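You operate a simulated robot arm through the tools that you are given. There is no shell and no other tool. Be economical: measure what you need, move in short steps, check, and stop when the job is done.

Carry out the task below with a simulated robot arm. There is one attempt and no reset: what you move stays moved.

TASK
Take the bunch of stems and put it on the white coaster. Then fetch the grey cell from the top of the sideboard and stand it on top of the yellow paper ball.

It is judged by the outcome, as a careful person would: the job done as asked, and still so three seconds after it is handed in. It fails if anything else is knocked over, pushed out of place, dropped, spilled or broken.

THE ROBOT
A 7-joint arm with a two-finger parallel gripper, fixed in place. Base frame: the origin is at the foot of the arm, x ahead of it, y to its left, z up; the work surface is at about z = 0. Lengths are in mm, angles in degrees, forces in N, time in s.
With the tool pointing down near the work surface it reaches from about 240 to 620 mm from the base axis. Its first joint turns from -66.0 to 66.0 degrees. Payload 2.6 kg.
Tool frame: the origin (TCP) lies between the finger pads and is the grasp point; the fingertips stand 30 mm ahead of it; z points along the fingers, y is the line along which they close. The gripper opens to 94 mm. The fingers are 28 mm wide and 10 mm thick; the gripper's body (50 by 96 mm) begins 55 mm behind the TCP.
Orientation is told as [roll, pitch, yaw] about the base's x, y, z axes, in that order, counted from this pose: with the fingers straight down and closing along the base's y, the tool's x points along the base's -x, its y along +y and its z along -z.

THE INTERFACE
- The arm moves only by the tool apply_moves. Its argument "deltas" is a list of rows, each an object of numbers (a shift or turn left out is 0, a gripper value left out holds the last): "tx", "ty", "tz": the shift along the base's x, y, z in m; "wx", "wy", "wz": the turn, a rotation vector about the base's x, y, z in degrees; "claw": the closure in counts, from 0 (fully open) to 255 (shut). In form: [{"tx": .., "ty": .., "tz": .., "wx": .., "wy": .., "wz": .., "claw": ..}, ...]. A call has 1 to 8 rows; each row is the pose to reach, as a shift and turn from the pose commanded when the call began. A row lasts 0.2 s, in which the tool goes at most 50 mm and 8.6 degrees; a call with a longer step from one row to the next is refused whole, and so is a gripper value outside its range. A pose out of reach is approached as far as the arm can. The call stops where the force on the tool passes 40 N (or 10 N more than at its start, if that is more) or the arm is blocked; 0.2 s more then pass. The fingers move at their own pace (about 72 mm/s each) and stop on an object; they squeeze with about 25 N. The grip force told is the motor's: it shows also when the fingers shut on nothing. Time passes only in rows, and 0.2 s behind the last, so rows that repeat a pose let the fingers close. It gives the time, the measured TCP pose, the force on the tool (base axes), the opening and the grip force at its end, in the units of the frame above (readings bear some noise).
- Cameras (640 x 400 px; columns grow to the right, rows downward): "scene" is fixed at [36.8, 428.5, 567.7]; the picture's right is [-0.78, -0.62, 0.00], its down [-0.33, 0.42, -0.84] and it looks along [0.52, -0.66, -0.54] (base axes); focal length 318 px, centre (320, 200). "wrist" rides on the gripper at [-37, 0, -58] in the tool frame; the picture's right is [0.00, -1.00, 0.00], its down [0.97, 0.00, -0.24] and it looks along [0.24, 0.00, 0.97] (tool axes); focal length 218 px, centre (320, 200).
- grab_frame(camera): a new picture of that camera. No time passes.
- pixel_to_xyz(camera, pixels): for up to 12 pixels [column, row] of the newest picture of that camera ("zoom" is the newest enlarged one), the place [x, y, z] in the base frame of the surface seen there, good to about 3 mm. No time passes.
- enlarge(camera, box): a new picture of the part [left, top, right, bottom] of that camera's present view, enlarged. No time passes.
- hand_in(): hands the job in; it is judged then, once.

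Work in short steps. Measure before you move; look again where a grasp or a placing could have gone wrong, and mend it. You have 80 turns and 46 pictures in all, the two below and enlarged ones among them. Open the gripper and draw the arm clear of the work before you hand the job in, unless the task says otherwise; then end with one line.

The tools are called as a command line: name --argument value ..., lists and objects as JSON in quotes. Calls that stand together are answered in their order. apply_moves: Moves the arm, as the interface text tells. Its arguments: {"type":"object","properties":{"deltas":{"type":"array","items":{"type":"object","properties":{"tx":{"type":"number"},"ty":{"type":"number"},"tz":{"type":"number"},"wx":{"type":"number"},"wy":{"type":"number"},"wz":{"type":"number"},"claw":{"type":"number"}}}}},"required":["deltas"]} The other tools are called the same way: grab_frame (camera) takes a picture; pixel_to_xyz (camera, pixels) gives the place of the surface under pixels of a picture; enlarge (camera, box) takes an enlarged picture of a part of a camera's view; hand_in () hands the job in.

At the start:

```text
clock: 0.0
eef_pos: [365.9, 62.2, 339.7]
tcp_rot: [0.0, 0.0, 0.0]
wrist_force: [0.0, -0.1, 0.0]
finger_gap: 94.1
finger_force: 0.1
```

scene: 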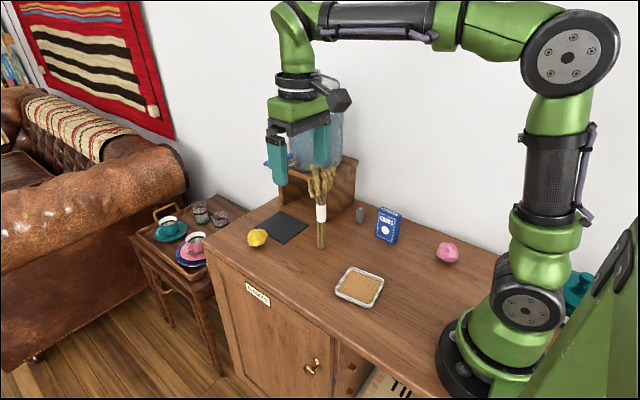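
wrist: 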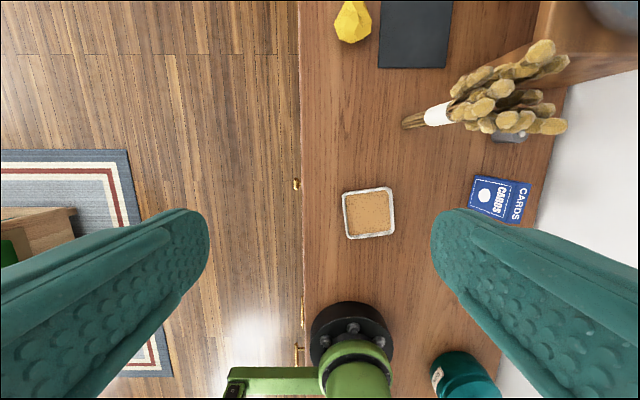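

I'll look closer at the work area: stems around (321,205), white-rimmed coaster (360,286), grey cell (360,214), yellow ball (257,238).

enlarge --camera "scene" --box '[230, 150, 480, 310]'

pixel_to_xyz --camera "scene" --pixels '[[320, 247], [321, 213], [321, 190], [360, 287], [360, 208], [360, 221], [257, 237], [257, 231], [387, 225], [290, 228], [340, 283], [380, 290]]'

pixel_to_xyz --camera "wrist" --pixels '[[412, 121], [438, 114], [480, 105], [540, 60], [550, 125], [350, 22], [370, 212], [345, 193], [391, 190], [347, 237], [394, 233], [515, 135]]'

```text
2.50 times, centred on (355, 230) of scene
```

zoom: 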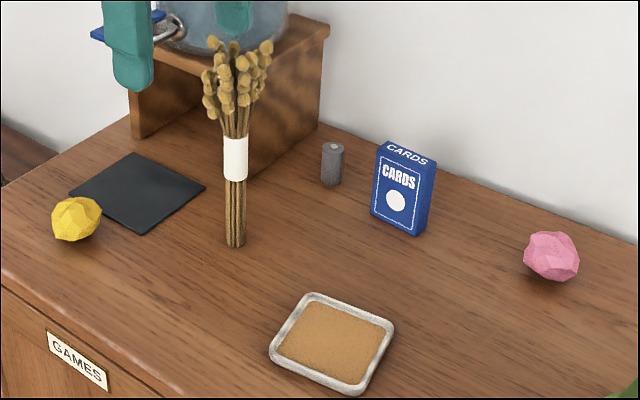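

```text
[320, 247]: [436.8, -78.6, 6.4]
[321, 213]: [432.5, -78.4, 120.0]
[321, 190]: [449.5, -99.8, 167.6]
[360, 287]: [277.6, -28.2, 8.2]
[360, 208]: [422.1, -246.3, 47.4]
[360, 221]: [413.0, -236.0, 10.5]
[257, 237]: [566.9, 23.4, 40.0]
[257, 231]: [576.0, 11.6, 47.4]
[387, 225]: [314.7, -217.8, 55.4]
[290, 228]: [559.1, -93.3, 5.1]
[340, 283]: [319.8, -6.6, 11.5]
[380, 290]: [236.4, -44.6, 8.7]
```

```text
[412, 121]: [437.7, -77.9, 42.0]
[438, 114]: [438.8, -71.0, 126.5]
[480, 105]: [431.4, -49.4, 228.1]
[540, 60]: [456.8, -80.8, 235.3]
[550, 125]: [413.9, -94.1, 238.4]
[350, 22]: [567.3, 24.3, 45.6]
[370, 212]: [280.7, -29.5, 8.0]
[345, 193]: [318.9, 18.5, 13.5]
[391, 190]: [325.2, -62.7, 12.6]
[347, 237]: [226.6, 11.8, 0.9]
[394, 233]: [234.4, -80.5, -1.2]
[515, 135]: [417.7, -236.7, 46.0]
```

The white-rimmed coaster is centred near (279,-29); stems stand upright at (437,-78) with wrap around z=105. I'll grasp them from the side (tool pointing -y, tilted ~25° below horizontal), so first I yaw the tool by -90° up high.

apply_moves --deltas '[{"wz": -8.5}, {"wz": -17}, {"wz": -25.5}, {"wz": -34}, {"wz": -42.5}, {"wz": -51}, {"wz": -59.5}, {"wz": -68}]'

apply_moves --deltas '[{"wz": -7.5, "ty": 0.03}, {"wz": -15, "ty": 0.06}, {"wz": -22, "ty": 0.08}]'

apply_moves --deltas '[{"wx": -8.2}, {"wx": -16.4}, {"wx": -24.6}, {"wx": -32.8}, {"wx": -41}, {"wx": -49.2}, {"wx": -57.4}, {"wx": -65}]'

```text
clock: 1.8
eef_pos: [364.9, 63.4, 339.5]
tcp_rot: [0.1, 0.0, -68.1]
wrist_force: [0.6, 0.2, -0.5]
finger_gap: 93.8
finger_force: 0.0
```

```text
clock: 2.6
eef_pos: [363.9, 143.3, 339.6]
tcp_rot: [-0.1, 0.0, -90.1]
wrist_force: [0.5, 0.0, 0.0]
finger_gap: 94.0
finger_force: 0.1
```

```text
clock: 4.4
eef_pos: [366.1, 143.0, 339.8]
tcp_rot: [0.0, -65.1, -90.0]
wrist_force: [-0.1, 0.3, -0.1]
finger_gap: 94.1
finger_force: 0.1
```

Tilt works. Now move to pre-grasp at about (437, 40, 160), staying at the +y side.

apply_moves --deltas '[{"tx": 0.02, "tz": -0.04}, {"tx": 0.04, "tz": -0.08}, {"tx": 0.06, "tz": -0.12}, {"tx": 0.071, "tz": -0.16}, {"tx": 0.071, "tz": -0.18, "ty": -0.03}, {"tx": 0.071, "tz": -0.18, "ty": -0.07}, {"tx": 0.071, "tz": -0.18, "ty": -0.103}]'

grab_frame --camera "scene"

grab_frame --camera "wrist"

```text
clock: 6.0
eef_pos: [436.2, 39.5, 162.7]
tcp_rot: [0.1, -64.8, -90.1]
wrist_force: [-0.5, 0.7, -0.2]
finger_gap: 93.9
finger_force: 0.1
```

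```text
42 pictures are left
```

scene: 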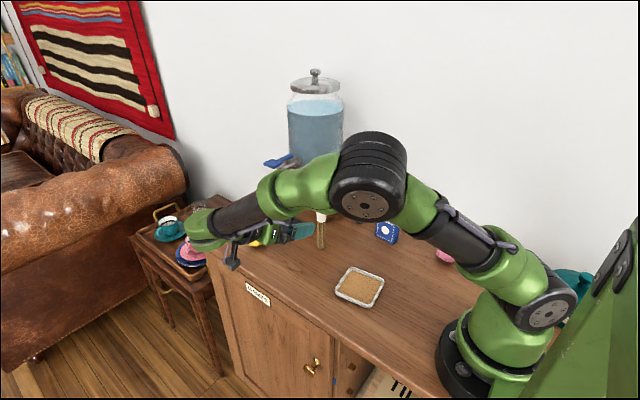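

```text
41 pictures are left
```

wrist: 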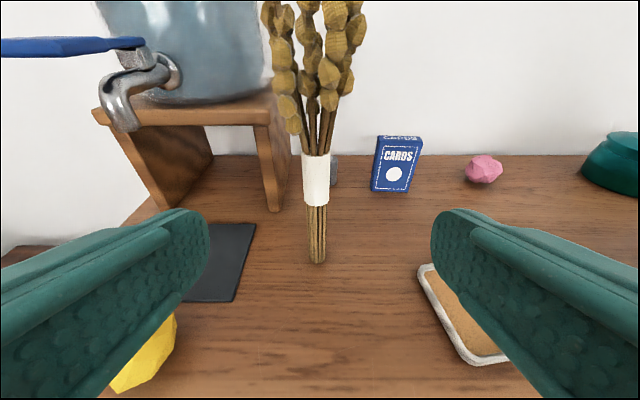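

The stems are at about (316,180) with the wrap central; measure its place.

pixel_to_xyz --camera "wrist" --pixels '[[316, 180], [304, 180], [327, 180], [317, 220], [317, 250], [316, 160], [316, 200]]'

```text
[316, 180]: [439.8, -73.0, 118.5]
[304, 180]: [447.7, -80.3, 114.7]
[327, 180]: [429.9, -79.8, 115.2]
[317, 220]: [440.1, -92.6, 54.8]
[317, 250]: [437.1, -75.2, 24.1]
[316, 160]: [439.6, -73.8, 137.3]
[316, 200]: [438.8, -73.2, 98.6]
```

Axis at about (439,-83); wrap spans z≈95–138. Advance to (439,-82,112).

apply_moves --deltas '[{"tx": 0.002, "ty": -0.03, "tz": -0.015}, {"tx": 0.002, "ty": -0.06, "tz": -0.028}, {"tx": 0.002, "ty": -0.09, "tz": -0.04}, {"tx": 0.002, "ty": -0.11, "tz": -0.047}, {"tx": 0.002, "ty": -0.121, "tz": -0.05}, {"tx": 0.002, "ty": -0.121, "tz": -0.05}]'

grab_frame --camera "wrist"

```text
clock: 7.4
eef_pos: [437.7, -81.6, 107.9]
tcp_rot: [0.0, -65.0, -89.9]
wrist_force: [0.2, -0.2, -0.5]
finger_gap: 94.3
finger_force: 0.0
```

```text
40 pictures are left
```

wrist: 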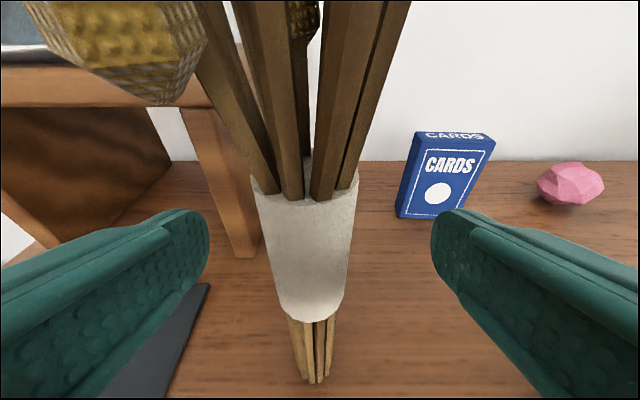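

The wrap is centred between the fingers; close.

apply_moves --deltas '[{"claw": 255}, {"claw": 255}, {"claw": 255}, {"claw": 255}, {"claw": 255}]'

apply_moves --deltas '[{"tz": 0.01}, {"tz": 0.03}, {"tz": 0.05}]'

grab_frame --camera "wrist"

grab_frame --camera "scene"

```text
clock: 8.6
eef_pos: [436.2, -81.9, 107.6]
tcp_rot: [-0.1, -65.0, -90.0]
wrist_force: [1.0, -0.2, -0.1]
finger_gap: 27.1
finger_force: 24.5
```

```text
clock: 9.4
eef_pos: [435.2, -82.3, 160.5]
tcp_rot: [0.0, -64.9, -89.9]
wrist_force: [0.3, 0.2, -0.6]
finger_gap: 26.9
finger_force: 25.2
```

```text
39 pictures are left
```

wrist: 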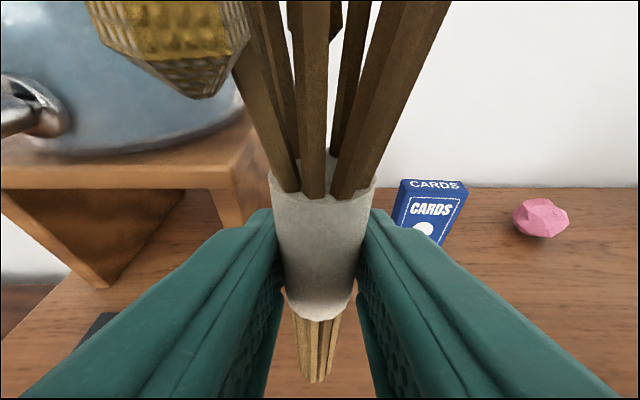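

```text
38 pictures are left
```

scene: 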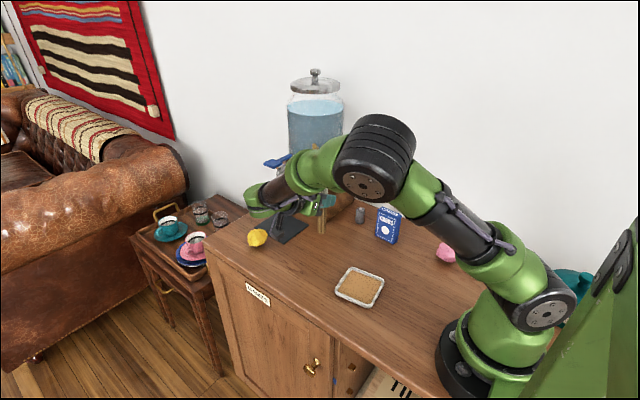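

Lifted cleanly and upright. Carry above the coaster centre (278,-29).

apply_moves --deltas '[{"tx": -0.025, "ty": 0.01}, {"tx": -0.055, "ty": 0.02}, {"tx": -0.085, "ty": 0.03}, {"tx": -0.115, "ty": 0.04}, {"tx": -0.14, "ty": 0.05}, {"tx": -0.157, "ty": 0.054}, {"tx": -0.157, "ty": 0.054}]'

grab_frame --camera "scene"

grab_frame --camera "wrist"

```text
clock: 11.0
eef_pos: [280.7, -27.3, 160.4]
tcp_rot: [0.0, -64.9, -90.1]
wrist_force: [-0.8, -0.4, -0.5]
finger_gap: 26.8
finger_force: 24.8
```

```text
37 pictures are left
```

scene: 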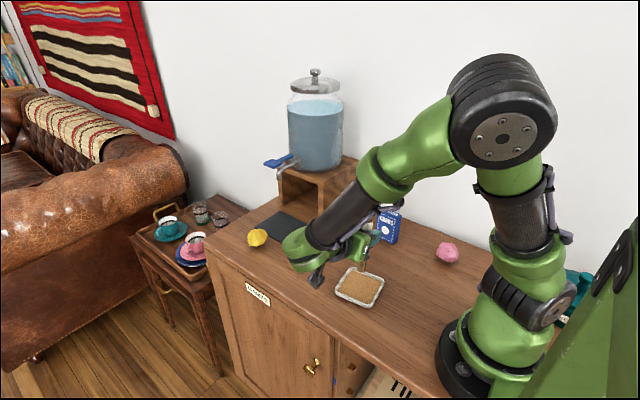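

```text
36 pictures are left
```

wrist: 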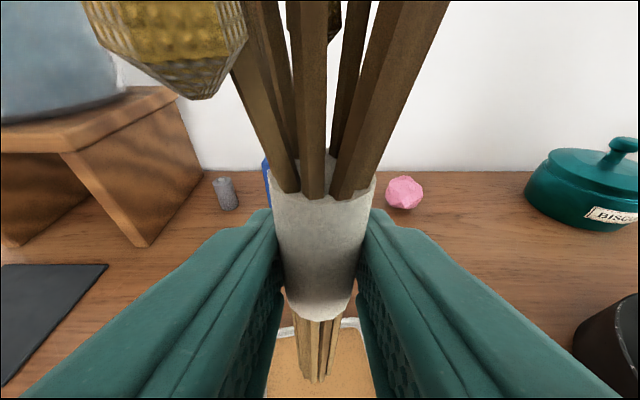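

Above the coaster. Check stem bottom against the coaster.

enlarge --camera "scene" --box '[310, 210, 420, 320]'

pixel_to_xyz --camera "wrist" --pixels '[[318, 375], [318, 340], [318, 250], [318, 305]]'

```text
3.64 times, centred on (365, 265) of scene
```

zoom: 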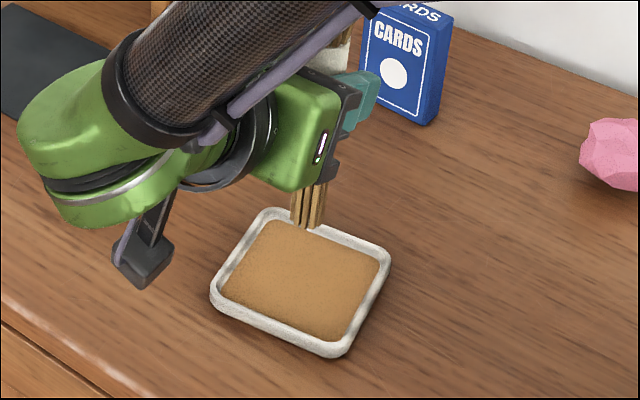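

```text
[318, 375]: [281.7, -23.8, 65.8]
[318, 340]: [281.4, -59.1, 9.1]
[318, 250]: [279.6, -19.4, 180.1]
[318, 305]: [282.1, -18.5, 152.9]
```

Stem axis ≈ (281,-30), bottom about z=53. Lower 40 mm, then small steps.

apply_moves --deltas '[{"tz": -0.015, "tx": -0.001}, {"tz": -0.03, "tx": -0.002}, {"tz": -0.038, "tx": -0.002}, {"tz": -0.038, "tx": -0.002}]'

enlarge --camera "scene" --box '[310, 210, 420, 320]'

```text
clock: 12.0
eef_pos: [277.5, -25.6, 121.0]
tcp_rot: [0.0, -65.0, -90.0]
wrist_force: [0.4, -0.8, -0.9]
finger_gap: 27.0
finger_force: 24.5
```

```text
3.64 times, centred on (365, 265) of scene
```

zoom: 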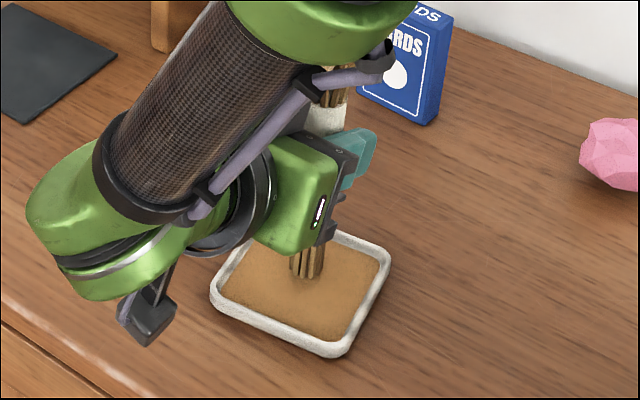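

Stems are well inside the coaster, still a few mm above. Lower in small steps watching the force.

apply_moves --deltas '[{"tz": -0.002}, {"tz": -0.004}, {"tz": -0.004}]'

apply_moves --deltas '[{"tz": -0.001}, {"tz": -0.002}, {"tz": -0.002}]'

```text
clock: 12.8
eef_pos: [279.8, -26.3, 116.9]
tcp_rot: [0.0, -65.0, -90.1]
wrist_force: [-0.4, 0.0, -1.1]
finger_gap: 26.9
finger_force: 24.9
```

```text
clock: 13.6
eef_pos: [281.0, -26.8, 116.5]
tcp_rot: [0.0, -65.0, -90.0]
wrist_force: [-0.5, -0.3, -1.0]
finger_gap: 26.9
finger_force: 25.8
```

apply_moves --deltas '[{"tz": -0.001}, {"tz": -0.001}]'

apply_moves --deltas '[{"tz": -0.001}, {"tz": -0.001}]'

enlarge --camera "scene" --box '[330, 230, 400, 310]'

```text
clock: 14.2
eef_pos: [278.9, -26.0, 114.8]
tcp_rot: [0.0, -64.9, -90.0]
wrist_force: [-0.5, -0.6, 0.1]
finger_gap: 27.0
finger_force: 24.9
```

```text
clock: 14.8
eef_pos: [280.5, -27.0, 114.6]
tcp_rot: [0.0, -65.0, -90.0]
wrist_force: [0.2, 0.6, -0.8]
finger_gap: 27.1
finger_force: 25.0
```

```text
5.00 times, centred on (365, 270) of scene
```

zoom: 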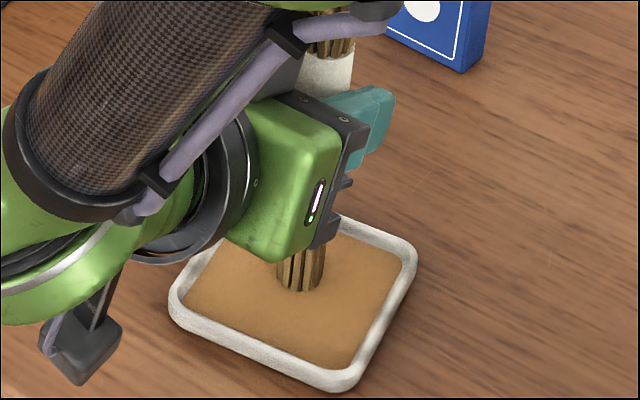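

No contact force yet; keep lowering by 1 mm.

apply_moves --deltas '[{"tz": -0.001}, {"tz": -0.001}]'

apply_moves --deltas '[{"tz": -0.001}, {"tz": -0.001}]'

```text
clock: 15.4
eef_pos: [281.6, -27.1, 113.6]
tcp_rot: [0.3, -65.1, -90.2]
wrist_force: [0.2, 0.1, 18.6]
finger_gap: 26.9
finger_force: 25.1
```

```text
clock: 16.0
eef_pos: [280.8, -26.2, 111.3]
tcp_rot: [0.0, -65.0, -90.2]
wrist_force: [0.9, -1.1, 25.5]
finger_gap: 26.8
finger_force: 24.5
```

Contact (25 N). Back up 1 mm, then open.

apply_moves --deltas '[{"tz": 0.001}, {"tz": 0.001}]'

apply_moves --deltas '[{"claw": 200}, {"claw": 150}, {"claw": 100}, {"claw": 50}, {"claw": 0}, {"claw": 0}, {"claw": 0}]'

grab_frame --camera "wrist"

```text
clock: 16.6
eef_pos: [279.6, -28.1, 111.6]
tcp_rot: [-0.2, -64.9, -89.7]
wrist_force: [0.2, -0.4, 2.2]
finger_gap: 26.9
finger_force: 25.2
```

```text
clock: 18.2
eef_pos: [280.6, -27.7, 113.7]
tcp_rot: [0.1, -65.0, -90.0]
wrist_force: [-1.0, -0.1, 0.0]
finger_gap: 93.7
finger_force: 0.0
```

```text
32 pictures are left
```

wrist: 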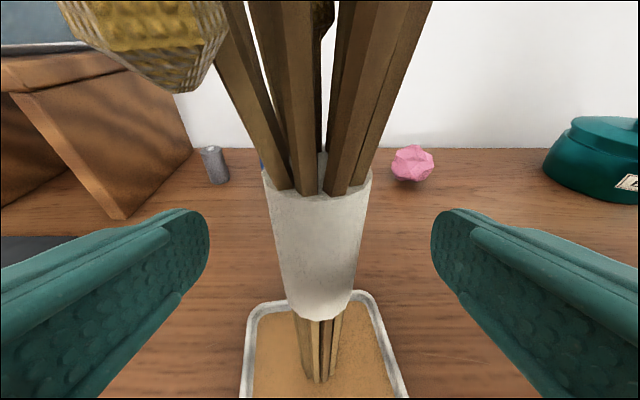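

Standing freely on the coaster. Retreat along the tool axis (+y, up).

apply_moves --deltas '[{"ty": 0.018, "tz": 0.008}, {"ty": 0.045, "tz": 0.021}, {"ty": 0.085, "tz": 0.04}, {"ty": 0.125, "tz": 0.058}, {"ty": 0.15, "tz": 0.09}, {"ty": 0.16, "tz": 0.13}, {"ty": 0.17, "tz": 0.17}, {"ty": 0.17, "tz": 0.21}]'

grab_frame --camera "scene"

```text
clock: 20.0
eef_pos: [279.2, 142.5, 320.9]
tcp_rot: [0.1, -65.0, -90.2]
wrist_force: [-0.3, -0.1, 0.1]
finger_gap: 94.0
finger_force: 0.1
```

```text
31 pictures are left
```

scene: 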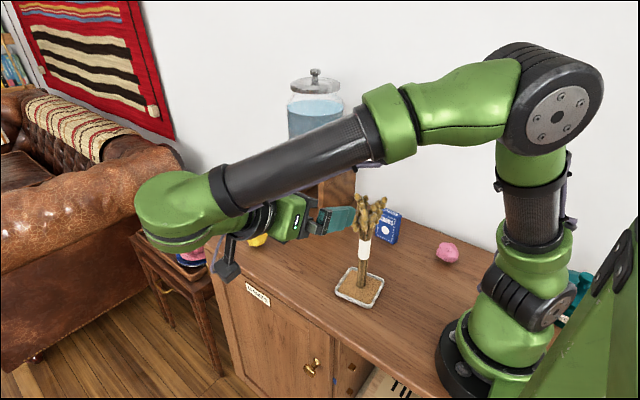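

Stems stand on the coaster. Now restore the tool to vertical while moving away to x≈400.

apply_moves --deltas '[{"wx": 8.2, "tx": 0.015}, {"wx": 16.4, "tx": 0.03}, {"wx": 24.6, "tx": 0.05}, {"wx": 32.8, "tx": 0.07}, {"wx": 41, "tx": 0.09}, {"wx": 49.2, "tx": 0.11}, {"wx": 57.4, "tx": 0.12}, {"wx": 65, "tx": 0.13}]'

apply_moves --deltas '[{"ty": -0.045}, {"ty": -0.09}, {"ty": -0.135}, {"ty": -0.18}, {"ty": -0.22}, {"ty": -0.26}]'

grab_frame --camera "wrist"

grab_frame --camera "scene"

```text
clock: 21.8
eef_pos: [408.4, 143.5, 322.5]
tcp_rot: [0.0, 0.1, -90.0]
wrist_force: [0.0, -1.4, -0.3]
finger_gap: 94.2
finger_force: 0.0
```

```text
clock: 23.2
eef_pos: [409.9, -116.9, 324.4]
tcp_rot: [0.0, 0.1, -90.1]
wrist_force: [0.1, -0.4, -0.2]
finger_gap: 94.1
finger_force: 0.0
```

```text
30 pictures are left
```

wrist: 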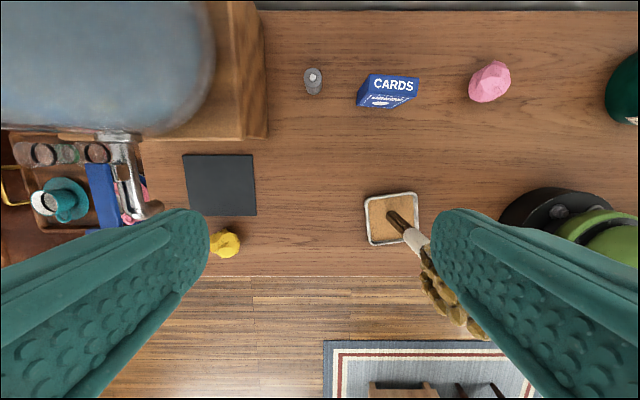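

```text
29 pictures are left
```

scene: 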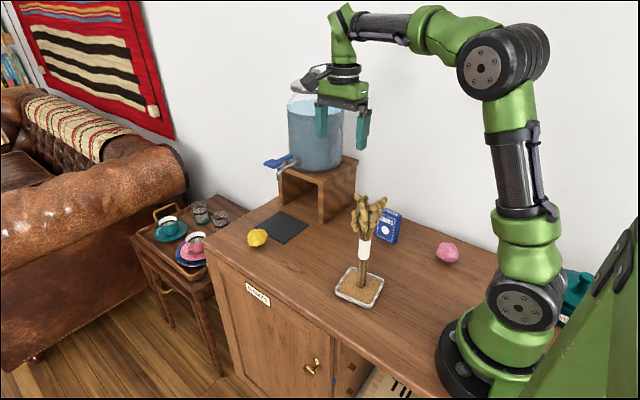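

Grey cell at (313,80) in wrist view; measure it with neighbours (stand edge (262,90), cards, wall, jar) and the yellow ball.

pixel_to_xyz --camera "wrist" --pixels '[[313, 73], [313, 92], [304, 74], [322, 74], [236, 120], [252, 60], [264, 130], [358, 90], [318, 12], [214, 70], [225, 243], [375, 78]]'

enlarge --camera "scene" --box '[235, 210, 285, 260]'

enlarge --camera "wrist" --box '[200, 220, 260, 270]'

```text
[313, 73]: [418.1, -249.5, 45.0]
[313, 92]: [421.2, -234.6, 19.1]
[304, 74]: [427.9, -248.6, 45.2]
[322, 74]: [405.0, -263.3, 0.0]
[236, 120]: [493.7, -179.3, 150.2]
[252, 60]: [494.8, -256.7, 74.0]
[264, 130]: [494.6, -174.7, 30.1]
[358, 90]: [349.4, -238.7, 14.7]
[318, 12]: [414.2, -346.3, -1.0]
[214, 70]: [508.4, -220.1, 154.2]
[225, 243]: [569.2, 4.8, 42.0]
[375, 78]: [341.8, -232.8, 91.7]
```

```text
8.00 times, centred on (260, 235) of scene
```

zoom: 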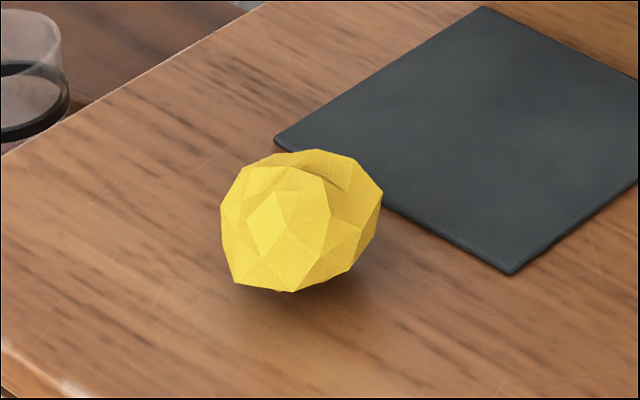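

```text
8.00 times, centred on (230, 245) of wrist
```

zoom: 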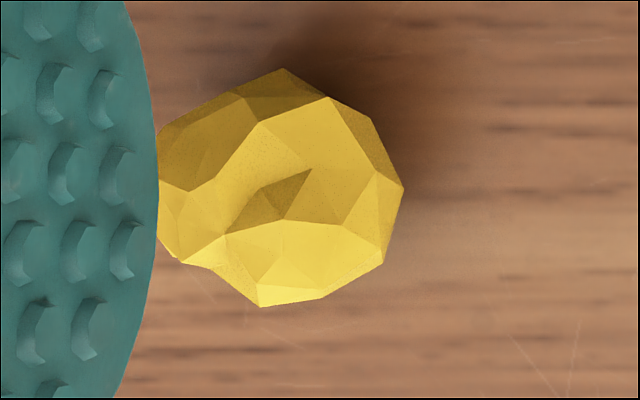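

Cell axis ≈ (418,-245), 46 mm tall; stand face at x=494 and cards at x<350, so closing along x fits with a partly open gripper. Move above at z≈140 and look.

apply_moves --deltas '[{"tx": 0.008, "ty": -0.045, "claw": 95}, {"tx": 0.008, "ty": -0.09, "tz": -0.02}, {"tx": 0.008, "ty": -0.128, "tz": -0.05}, {"tx": 0.008, "ty": -0.128, "tz": -0.09}, {"tx": 0.008, "ty": -0.128, "tz": -0.135}, {"tx": 0.008, "ty": -0.128, "tz": -0.18}, {"tx": 0.008, "ty": -0.128, "tz": -0.18}]'

grab_frame --camera "wrist"

grab_frame --camera "scene"

```text
clock: 24.8
eef_pos: [419.2, -243.6, 141.6]
tcp_rot: [-0.1, 0.0, -90.0]
wrist_force: [-0.2, 0.6, 0.2]
finger_gap: 58.8
finger_force: 0.0
```

```text
26 pictures are left
```

wrist: 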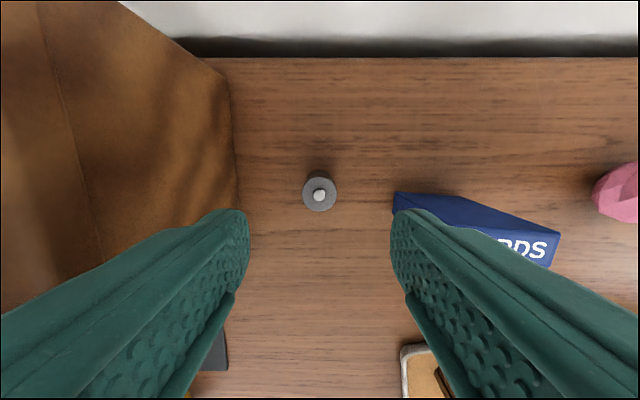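

```text
25 pictures are left
```

scene: 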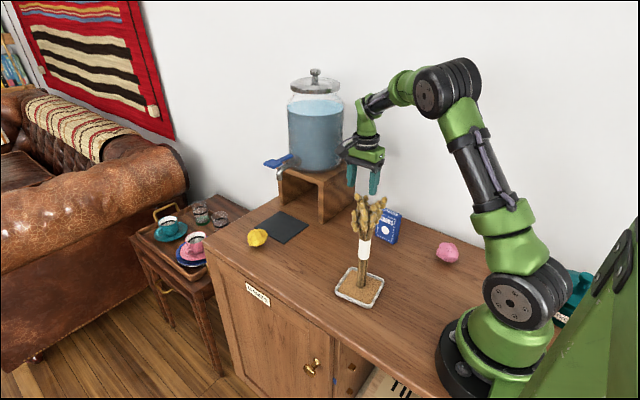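

pixel_to_xyz --camera "wrist" --pixels '[[319, 195], [308, 195], [331, 195], [319, 207], [319, 180], [397, 205], [397, 195], [450, 215], [234, 140], [219, 75]]'

```text
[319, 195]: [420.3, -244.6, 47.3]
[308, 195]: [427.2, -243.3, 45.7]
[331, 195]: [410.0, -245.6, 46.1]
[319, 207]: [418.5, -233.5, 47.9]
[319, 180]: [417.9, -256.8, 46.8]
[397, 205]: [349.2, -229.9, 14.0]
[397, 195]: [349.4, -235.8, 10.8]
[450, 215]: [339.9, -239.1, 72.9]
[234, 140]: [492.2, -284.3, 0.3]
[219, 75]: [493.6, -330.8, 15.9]
```

Cell centre (418.8,-245), top z≈46. Descend to z≈37 and close.

apply_moves --deltas '[{"ty": -0.001, "tz": -0.04}, {"ty": -0.001, "tz": -0.075}, {"ty": -0.001, "tz": -0.095}, {"ty": -0.001, "tz": -0.104}, {"ty": -0.001, "tz": -0.104}]'

grab_frame --camera "wrist"

```text
clock: 26.0
eef_pos: [418.6, -245.3, 36.5]
tcp_rot: [0.0, 0.0, -90.0]
wrist_force: [-0.4, 0.3, 0.3]
finger_gap: 59.0
finger_force: 0.1
```

```text
24 pictures are left
```

wrist: 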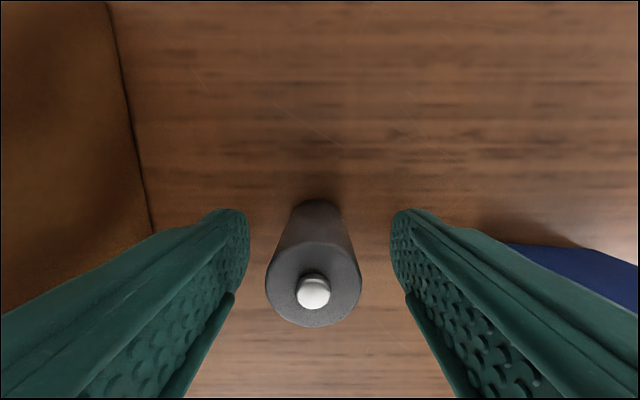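

Centred. Close and lift.

apply_moves --deltas '[{"tx": 0.001, "claw": 255}, {"tx": 0.001, "claw": 255}, {"tx": 0.001, "claw": 255}, {"tx": 0.001, "claw": 255}]'

apply_moves --deltas '[{"tz": 0.03}, {"tz": 0.07}, {"tz": 0.11}, {"tz": 0.15}, {"tz": 0.19}, {"tz": 0.22}, {"tz": 0.22, "ty": 0.04}, {"tz": 0.22, "ty": 0.08}]'

grab_frame --camera "wrist"

```text
clock: 27.0
eef_pos: [419.7, -246.3, 38.0]
tcp_rot: [0.0, 0.0, -89.9]
wrist_force: [-0.5, -0.5, 0.4]
finger_gap: 24.5
finger_force: 24.8
```

```text
clock: 28.8
eef_pos: [413.6, -168.2, 261.4]
tcp_rot: [0.0, 0.0, -90.0]
wrist_force: [-0.5, -0.1, 0.9]
finger_gap: 0.0
finger_force: 25.5
```

```text
23 pictures are left
```

wrist: 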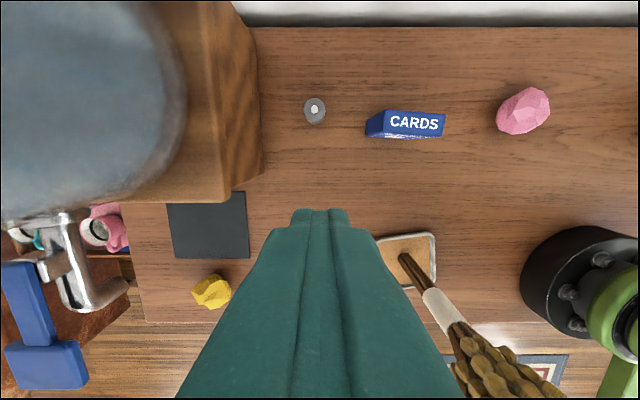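

The cell slipped out of the grip during the quick lift, but still stands at (314,110). Measure it again and enlarge.

enlarge --camera "wrist" --box '[264, 70, 364, 150]'

enlarge --camera "scene" --box '[330, 190, 410, 250]'

pixel_to_xyz --camera "wrist" --pixels '[[314, 109], [307, 107], [321, 107], [314, 116], [314, 103]]'

```text
5.00 times, centred on (314, 110) of wrist
```

zoom: 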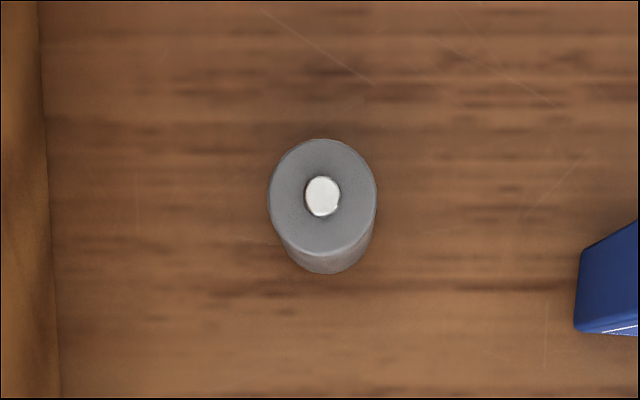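

```text
6.67 times, centred on (370, 220) of scene
```

zoom: 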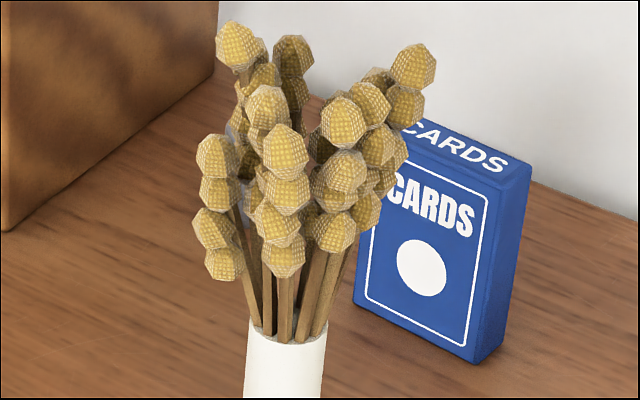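

```text
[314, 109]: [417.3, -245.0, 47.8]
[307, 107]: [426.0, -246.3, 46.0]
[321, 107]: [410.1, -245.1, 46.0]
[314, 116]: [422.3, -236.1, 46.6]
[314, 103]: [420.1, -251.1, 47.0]
```

Same spot. Retry with a deeper grasp (TCP z≈35), longer squeeze, and a slow lift.

apply_moves --deltas '[{"ty": -0.04, "tx": 0.002, "claw": 95}, {"ty": -0.076, "tx": 0.002}, {"ty": -0.079, "tx": 0.002, "tz": -0.04}, {"ty": -0.079, "tx": 0.002, "tz": -0.085}, {"ty": -0.079, "tx": 0.002, "tz": -0.125}, {"ty": -0.079, "tx": 0.002, "tz": -0.125}]'

apply_moves --deltas '[{"tz": -0.04}, {"tz": -0.075}, {"tz": -0.09}, {"tz": -0.098}, {"tz": -0.098}]'

grab_frame --camera "wrist"

```text
clock: 30.2
eef_pos: [417.1, -244.6, 132.2]
tcp_rot: [-0.1, 0.0, -90.1]
wrist_force: [0.2, 0.7, -0.2]
finger_gap: 59.2
finger_force: 0.1
```

```text
clock: 31.4
eef_pos: [419.3, -245.8, 36.4]
tcp_rot: [0.0, 0.0, -90.0]
wrist_force: [0.5, -0.1, 0.0]
finger_gap: 59.0
finger_force: 0.2
```

```text
20 pictures are left
```

wrist: 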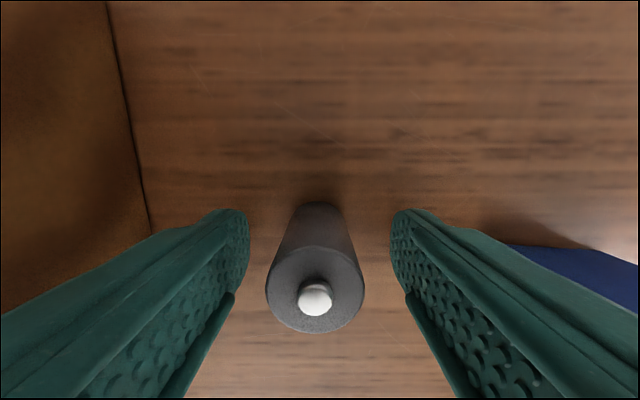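

apply_moves --deltas '[{"claw": 255}, {"claw": 255}, {"claw": 255}, {"claw": 255}, {"claw": 255}, {"claw": 255}, {"claw": 255}]'

apply_moves --deltas '[{"tz": 0.001}, {"tz": 0.003}, {"tz": 0.005}, {"tz": 0.007}, {"tz": 0.008}]'

grab_frame --camera "wrist"

```text
clock: 33.0
eef_pos: [419.0, -245.9, 37.0]
tcp_rot: [0.0, -0.1, -90.0]
wrist_force: [-0.5, -0.4, -1.2]
finger_gap: 24.2
finger_force: 25.6
```

```text
clock: 34.2
eef_pos: [419.7, -246.1, 42.6]
tcp_rot: [-0.1, -0.1, -90.0]
wrist_force: [0.5, 0.6, -0.8]
finger_gap: 24.4
finger_force: 25.2
```

```text
19 pictures are left
```

wrist: 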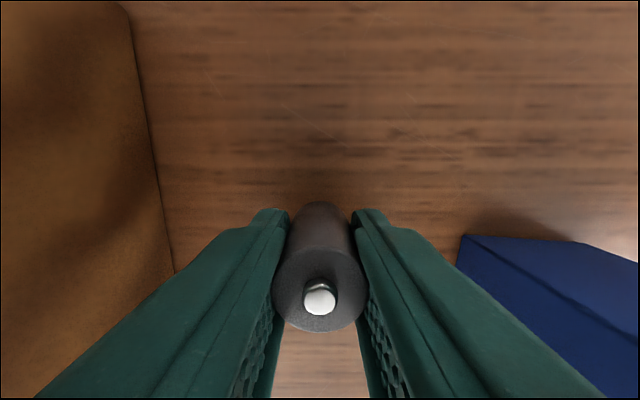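

pixel_to_xyz --camera "wrist" --pixels '[[295, 295], [345, 295], [320, 325], [320, 300]]'

apply_moves --deltas '[{"tz": 0.002}, {"tz": 0.005}, {"tz": 0.008}, {"tz": 0.012}, {"tz": 0.016}, {"tz": 0.02}, {"tz": 0.022}]'

grab_frame --camera "wrist"

pixel_to_xyz --camera "wrist" --pixels '[[295, 295], [345, 295], [320, 325], [320, 300]]'

```text
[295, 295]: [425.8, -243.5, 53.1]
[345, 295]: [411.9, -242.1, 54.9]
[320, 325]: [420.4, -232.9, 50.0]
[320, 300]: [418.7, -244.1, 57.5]
```

```text
clock: 35.8
eef_pos: [421.7, -244.1, 65.4]
tcp_rot: [-0.1, 0.0, -90.0]
wrist_force: [-0.5, -0.7, -0.7]
finger_gap: 24.3
finger_force: 24.9
```

```text
18 pictures are left
```

wrist: 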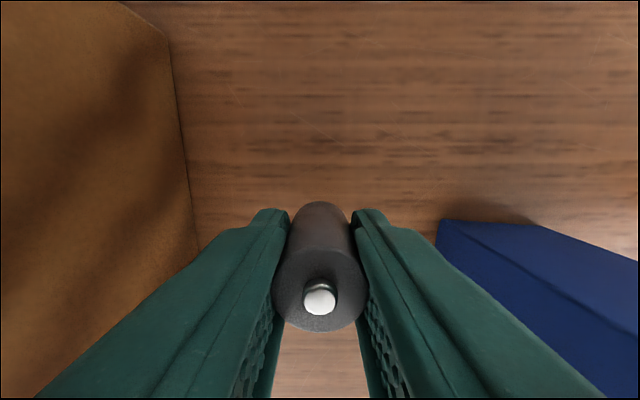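

```text
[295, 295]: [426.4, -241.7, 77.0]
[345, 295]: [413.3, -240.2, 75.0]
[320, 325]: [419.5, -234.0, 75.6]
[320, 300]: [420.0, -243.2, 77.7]
```

Held securely with slow lifting (top z 76 at TCP 65). Continue gently upward and then toward +y.

apply_moves --deltas '[{"tz": 0.003}, {"tz": 0.009}, {"tz": 0.018}, {"tz": 0.03}, {"tz": 0.042}, {"tz": 0.052}, {"tz": 0.059}, {"tz": 0.063}]'

apply_moves --deltas '[{"ty": 0.004}, {"ty": 0.012}, {"ty": 0.025}, {"ty": 0.041}, {"ty": 0.058}, {"ty": 0.073}, {"ty": 0.084}, {"ty": 0.09}]'

apply_moves --deltas '[{"ty": 0.004}, {"ty": 0.015}, {"ty": 0.032}, {"ty": 0.053}, {"ty": 0.075}, {"ty": 0.093}, {"ty": 0.106}, {"ty": 0.112}]'

grab_frame --camera "wrist"

grab_frame --camera "scene"

```text
clock: 37.6
eef_pos: [420.2, -246.1, 128.4]
tcp_rot: [0.0, 0.1, -90.0]
wrist_force: [-0.5, 0.1, -0.6]
finger_gap: 24.1
finger_force: 25.6
```

```text
clock: 39.4
eef_pos: [422.3, -155.8, 128.3]
tcp_rot: [0.0, 0.0, -90.0]
wrist_force: [-0.7, -0.5, -0.2]
finger_gap: 23.8
finger_force: 25.7
```

```text
clock: 41.2
eef_pos: [420.4, -40.9, 128.7]
tcp_rot: [0.0, 0.0, -90.1]
wrist_force: [-0.6, -0.5, -0.1]
finger_gap: 24.3
finger_force: 25.1
```

```text
17 pictures are left
```

wrist: 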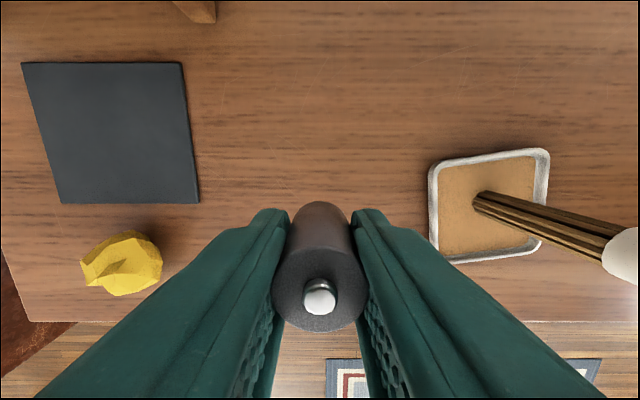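

```text
16 pictures are left
```

scene: 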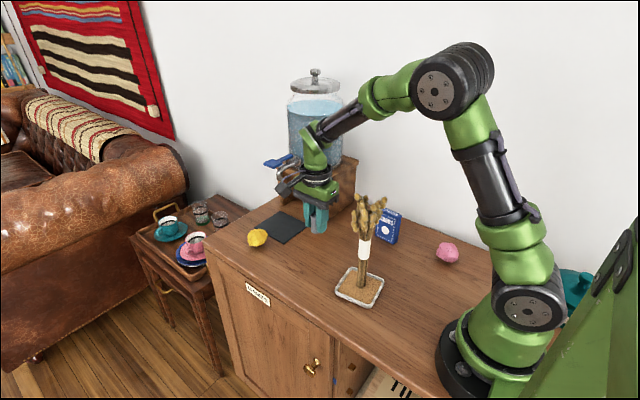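

Cell still held. Get a closer look at the ball's top: move in x so that the ball appears nearer, then sample heights.

apply_moves --deltas '[{"tx": 0.004, "ty": 0.002}, {"tx": 0.014, "ty": 0.006}, {"tx": 0.03, "ty": 0.012}, {"tx": 0.05, "ty": 0.016}, {"tx": 0.068, "ty": 0.018}, {"tx": 0.08, "ty": 0.02}, {"tx": 0.086, "ty": 0.02}, {"tx": 0.09, "ty": 0.02}]'

grab_frame --camera "wrist"

```text
clock: 43.0
eef_pos: [510.4, -23.5, 128.2]
tcp_rot: [0.0, 0.0, -90.0]
wrist_force: [-0.6, -0.2, -0.4]
finger_gap: 24.1
finger_force: 24.9
```

```text
15 pictures are left
```

wrist: 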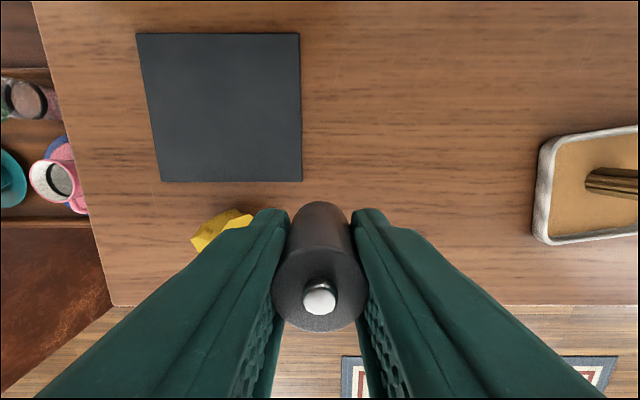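

Ball is hidden behind the finger; move +y 80 mm so it lies up-image, clear of the fingers.

apply_moves --deltas '[{"ty": 0.004}, {"ty": 0.014}, {"ty": 0.03}, {"ty": 0.048}, {"ty": 0.062}, {"ty": 0.073}, {"ty": 0.08}, {"ty": 0.083}]'

grab_frame --camera "wrist"

```text
clock: 44.8
eef_pos: [510.6, 60.6, 128.1]
tcp_rot: [0.0, 0.0, -90.0]
wrist_force: [0.4, 1.3, -0.9]
finger_gap: 24.3
finger_force: 25.0
```

```text
14 pictures are left
```

wrist: 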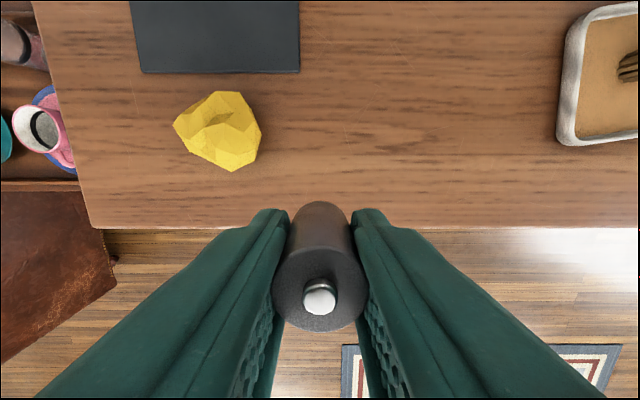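

enlarge --camera "wrist" --box '[160, 80, 280, 180]'

pixel_to_xyz --camera "wrist" --pixels '[[200, 110], [215, 100], [235, 105], [190, 125], [205, 125], [220, 115], [235, 120], [250, 120], [205, 140], [220, 132], [235, 138], [225, 155]]'

enlarge --camera "scene" --box '[235, 215, 285, 255]'

```text
4.00 times, centred on (220, 130) of wrist
```

zoom: 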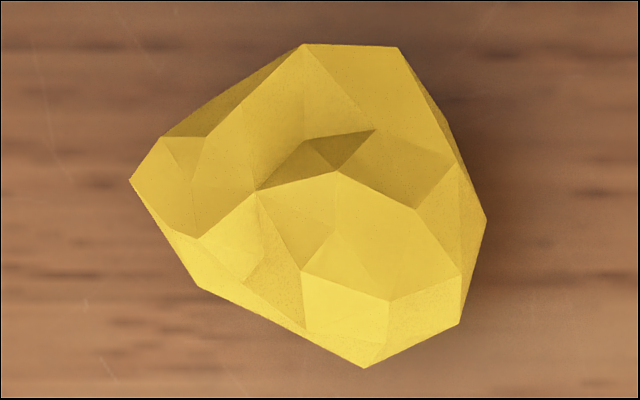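

```text
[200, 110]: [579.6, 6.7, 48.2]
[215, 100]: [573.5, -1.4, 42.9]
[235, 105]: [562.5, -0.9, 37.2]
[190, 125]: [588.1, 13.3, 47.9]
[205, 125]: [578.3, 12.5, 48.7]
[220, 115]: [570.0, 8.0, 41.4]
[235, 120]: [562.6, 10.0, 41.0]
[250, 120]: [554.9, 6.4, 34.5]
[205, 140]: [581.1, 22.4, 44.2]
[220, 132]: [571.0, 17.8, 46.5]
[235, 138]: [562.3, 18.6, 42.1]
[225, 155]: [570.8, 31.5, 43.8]
```

```text
10.00 times, centred on (260, 235) of scene
```

zoom: 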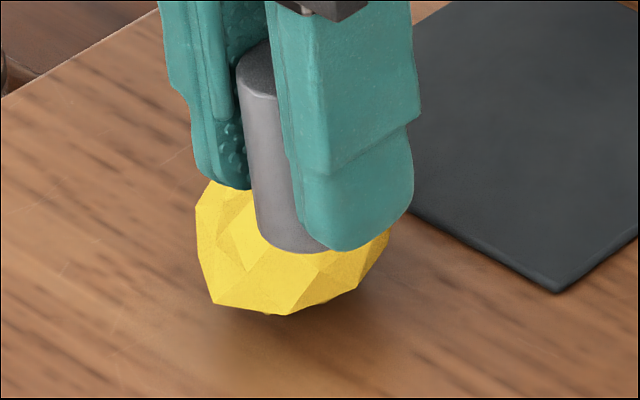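

Ball's top is faceted; sample its height map more densely.

pixel_to_xyz --camera "wrist" --pixels '[[204, 127], [224, 123], [216, 135], [232, 136], [238, 148], [217, 148], [196, 112], [205, 105], [216, 92], [216, 118], [240, 113], [244, 131]]'

pixel_to_xyz --camera "wrist" --pixels '[[204, 128], [224, 124], [216, 136], [231, 134], [237, 147], [216, 147], [195, 111], [206, 106], [212, 110], [210, 132], [186, 118], [225, 140]]'

pixel_to_xyz --camera "wrist" --pixels '[[203, 127], [225, 123], [215, 135], [232, 135], [192, 132], [212, 142], [198, 118], [208, 115], [212, 100], [228, 130], [180, 124], [221, 128]]'

```text
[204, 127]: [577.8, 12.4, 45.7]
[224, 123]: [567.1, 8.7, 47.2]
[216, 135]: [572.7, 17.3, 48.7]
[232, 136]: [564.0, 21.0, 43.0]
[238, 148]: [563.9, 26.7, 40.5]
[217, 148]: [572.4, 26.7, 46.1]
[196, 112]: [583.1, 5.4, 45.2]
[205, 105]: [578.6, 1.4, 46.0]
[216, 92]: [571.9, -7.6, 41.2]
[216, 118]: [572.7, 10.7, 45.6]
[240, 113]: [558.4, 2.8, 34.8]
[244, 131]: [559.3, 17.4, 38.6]
```

```text
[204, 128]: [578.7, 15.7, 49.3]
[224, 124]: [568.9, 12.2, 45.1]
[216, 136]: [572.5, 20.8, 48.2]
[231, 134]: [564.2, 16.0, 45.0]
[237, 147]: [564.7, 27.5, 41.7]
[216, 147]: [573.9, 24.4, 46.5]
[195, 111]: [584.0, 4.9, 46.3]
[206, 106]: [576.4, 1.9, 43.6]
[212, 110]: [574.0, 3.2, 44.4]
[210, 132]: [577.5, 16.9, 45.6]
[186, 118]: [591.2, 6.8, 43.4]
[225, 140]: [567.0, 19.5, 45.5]
```

```text
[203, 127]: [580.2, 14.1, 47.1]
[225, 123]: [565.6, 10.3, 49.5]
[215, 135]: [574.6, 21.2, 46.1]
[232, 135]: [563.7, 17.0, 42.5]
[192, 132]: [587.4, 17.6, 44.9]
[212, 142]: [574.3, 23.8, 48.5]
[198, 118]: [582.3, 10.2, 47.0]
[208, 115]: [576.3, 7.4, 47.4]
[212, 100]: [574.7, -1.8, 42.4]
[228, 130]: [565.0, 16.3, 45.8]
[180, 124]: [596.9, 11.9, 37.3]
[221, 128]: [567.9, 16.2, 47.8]
```

The plateau (z≈47) is centred near (575,14), close to the ball's centroid. Check the dispenser tap clearance before moving over.

pixel_to_xyz --camera "scene" --pixels '[[268, 163], [278, 163], [288, 160], [282, 168], [270, 165]]'

pixel_to_xyz --camera "wrist" --pixels '[[320, 299], [290, 285], [350, 285], [320, 326], [319, 301], [300, 310], [340, 310], [320, 215], [320, 225], [320, 235]]'

```text
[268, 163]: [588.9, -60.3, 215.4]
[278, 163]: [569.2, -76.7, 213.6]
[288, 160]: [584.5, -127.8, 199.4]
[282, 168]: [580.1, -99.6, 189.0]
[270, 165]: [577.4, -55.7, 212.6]
```

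```text
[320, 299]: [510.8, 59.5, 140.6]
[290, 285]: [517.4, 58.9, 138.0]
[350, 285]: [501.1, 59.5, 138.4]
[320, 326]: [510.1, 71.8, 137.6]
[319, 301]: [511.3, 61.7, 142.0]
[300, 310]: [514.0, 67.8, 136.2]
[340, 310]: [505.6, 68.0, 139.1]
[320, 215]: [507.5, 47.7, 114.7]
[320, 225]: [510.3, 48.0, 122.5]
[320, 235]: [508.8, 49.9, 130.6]
```

Cell axis sits ≈ (510,59) i.e. offset ~-1 from TCP. The tap lever reaches y≈-55 at z≈213, so approach with care: first go x→575 at y=60 and look.

apply_moves --deltas '[{"tx": 0.004}, {"tx": 0.014}, {"tx": 0.028, "ty": -0.003}, {"tx": 0.044, "ty": -0.008}, {"tx": 0.056, "ty": -0.013}, {"tx": 0.062, "ty": -0.018}, {"tx": 0.065, "ty": -0.02}, {"tx": 0.065, "ty": -0.02}]'

grab_frame --camera "scene"

```text
clock: 46.6
eef_pos: [576.1, 39.8, 125.7]
tcp_rot: [0.1, 0.0, -89.9]
wrist_force: [-0.1, 0.6, -0.3]
finger_gap: 24.3
finger_force: 24.9
```

```text
11 pictures are left
```

scene: 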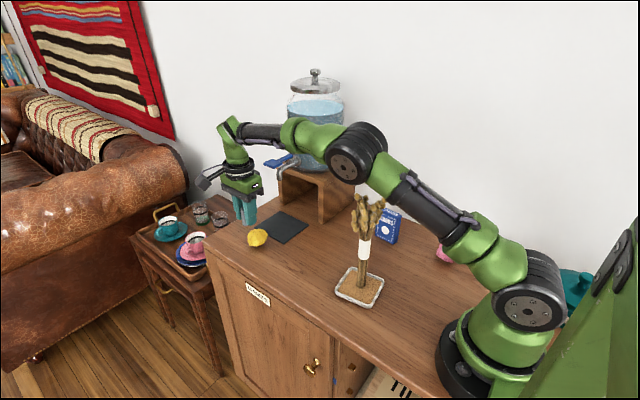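

Measure the arm surfaces nearest the tap.

pixel_to_xyz --camera "scene" --pixels '[[247, 160], [250, 172], [258, 172], [260, 185], [248, 150], [254, 147], [275, 148], [295, 145], [266, 164], [320, 165], [235, 155], [272, 160]]'

enlarge --camera "scene" --box '[190, 100, 350, 250]'

```text
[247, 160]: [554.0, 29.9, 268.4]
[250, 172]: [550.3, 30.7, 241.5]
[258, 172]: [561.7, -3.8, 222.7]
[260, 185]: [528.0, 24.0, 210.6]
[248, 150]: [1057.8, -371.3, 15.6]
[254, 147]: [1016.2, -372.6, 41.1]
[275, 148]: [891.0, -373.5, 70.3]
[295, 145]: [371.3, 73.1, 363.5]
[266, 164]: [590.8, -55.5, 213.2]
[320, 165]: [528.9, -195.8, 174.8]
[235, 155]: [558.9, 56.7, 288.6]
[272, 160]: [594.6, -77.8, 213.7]
```

```text
2.67 times, centred on (270, 175) of scene
```

zoom: 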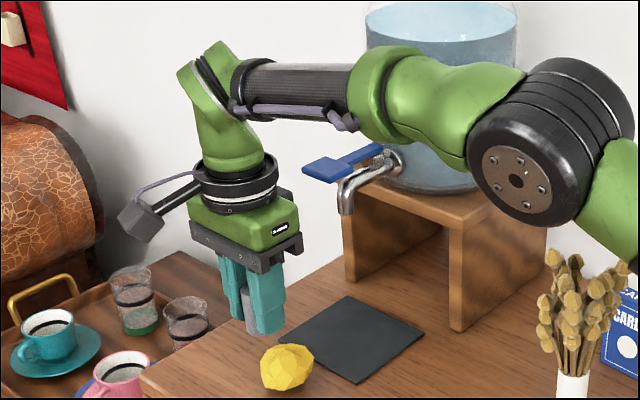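

Clearance to the tap stays ~20 mm. Move over the ball (y −25.7), then lower partway.

apply_moves --deltas '[{"ty": -0.003}, {"ty": -0.008}, {"ty": -0.015}, {"ty": -0.021}, {"ty": -0.0245}, {"ty": -0.0257}, {"ty": -0.0257}]'

apply_moves --deltas '[{"tz": -0.003}, {"tz": -0.009}, {"tz": -0.017}, {"tz": -0.025}, {"tz": -0.031}, {"tz": -0.035}, {"tz": -0.037}, {"tz": -0.037}]'

enlarge --camera "scene" --box '[220, 160, 310, 260]'

grab_frame --camera "wrist"

```text
clock: 48.2
eef_pos: [576.3, 14.1, 127.7]
tcp_rot: [-0.1, 0.0, -90.0]
wrist_force: [-0.3, -0.5, -1.2]
finger_gap: 24.6
finger_force: 25.2
```

```text
clock: 50.0
eef_pos: [576.7, 15.1, 90.9]
tcp_rot: [0.0, 0.0, -90.1]
wrist_force: [0.2, -0.3, -1.1]
finger_gap: 24.3
finger_force: 24.8
```

```text
4.00 times, centred on (265, 210) of scene
```

zoom: 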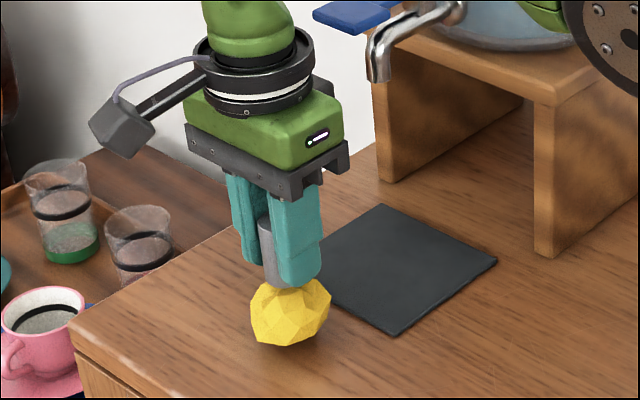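

```text
8 pictures are left
```

wrist: 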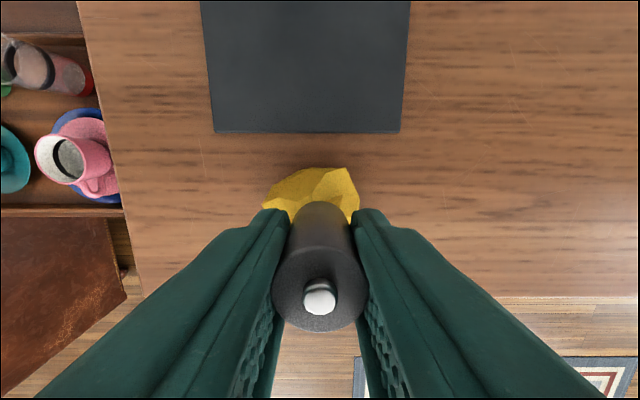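

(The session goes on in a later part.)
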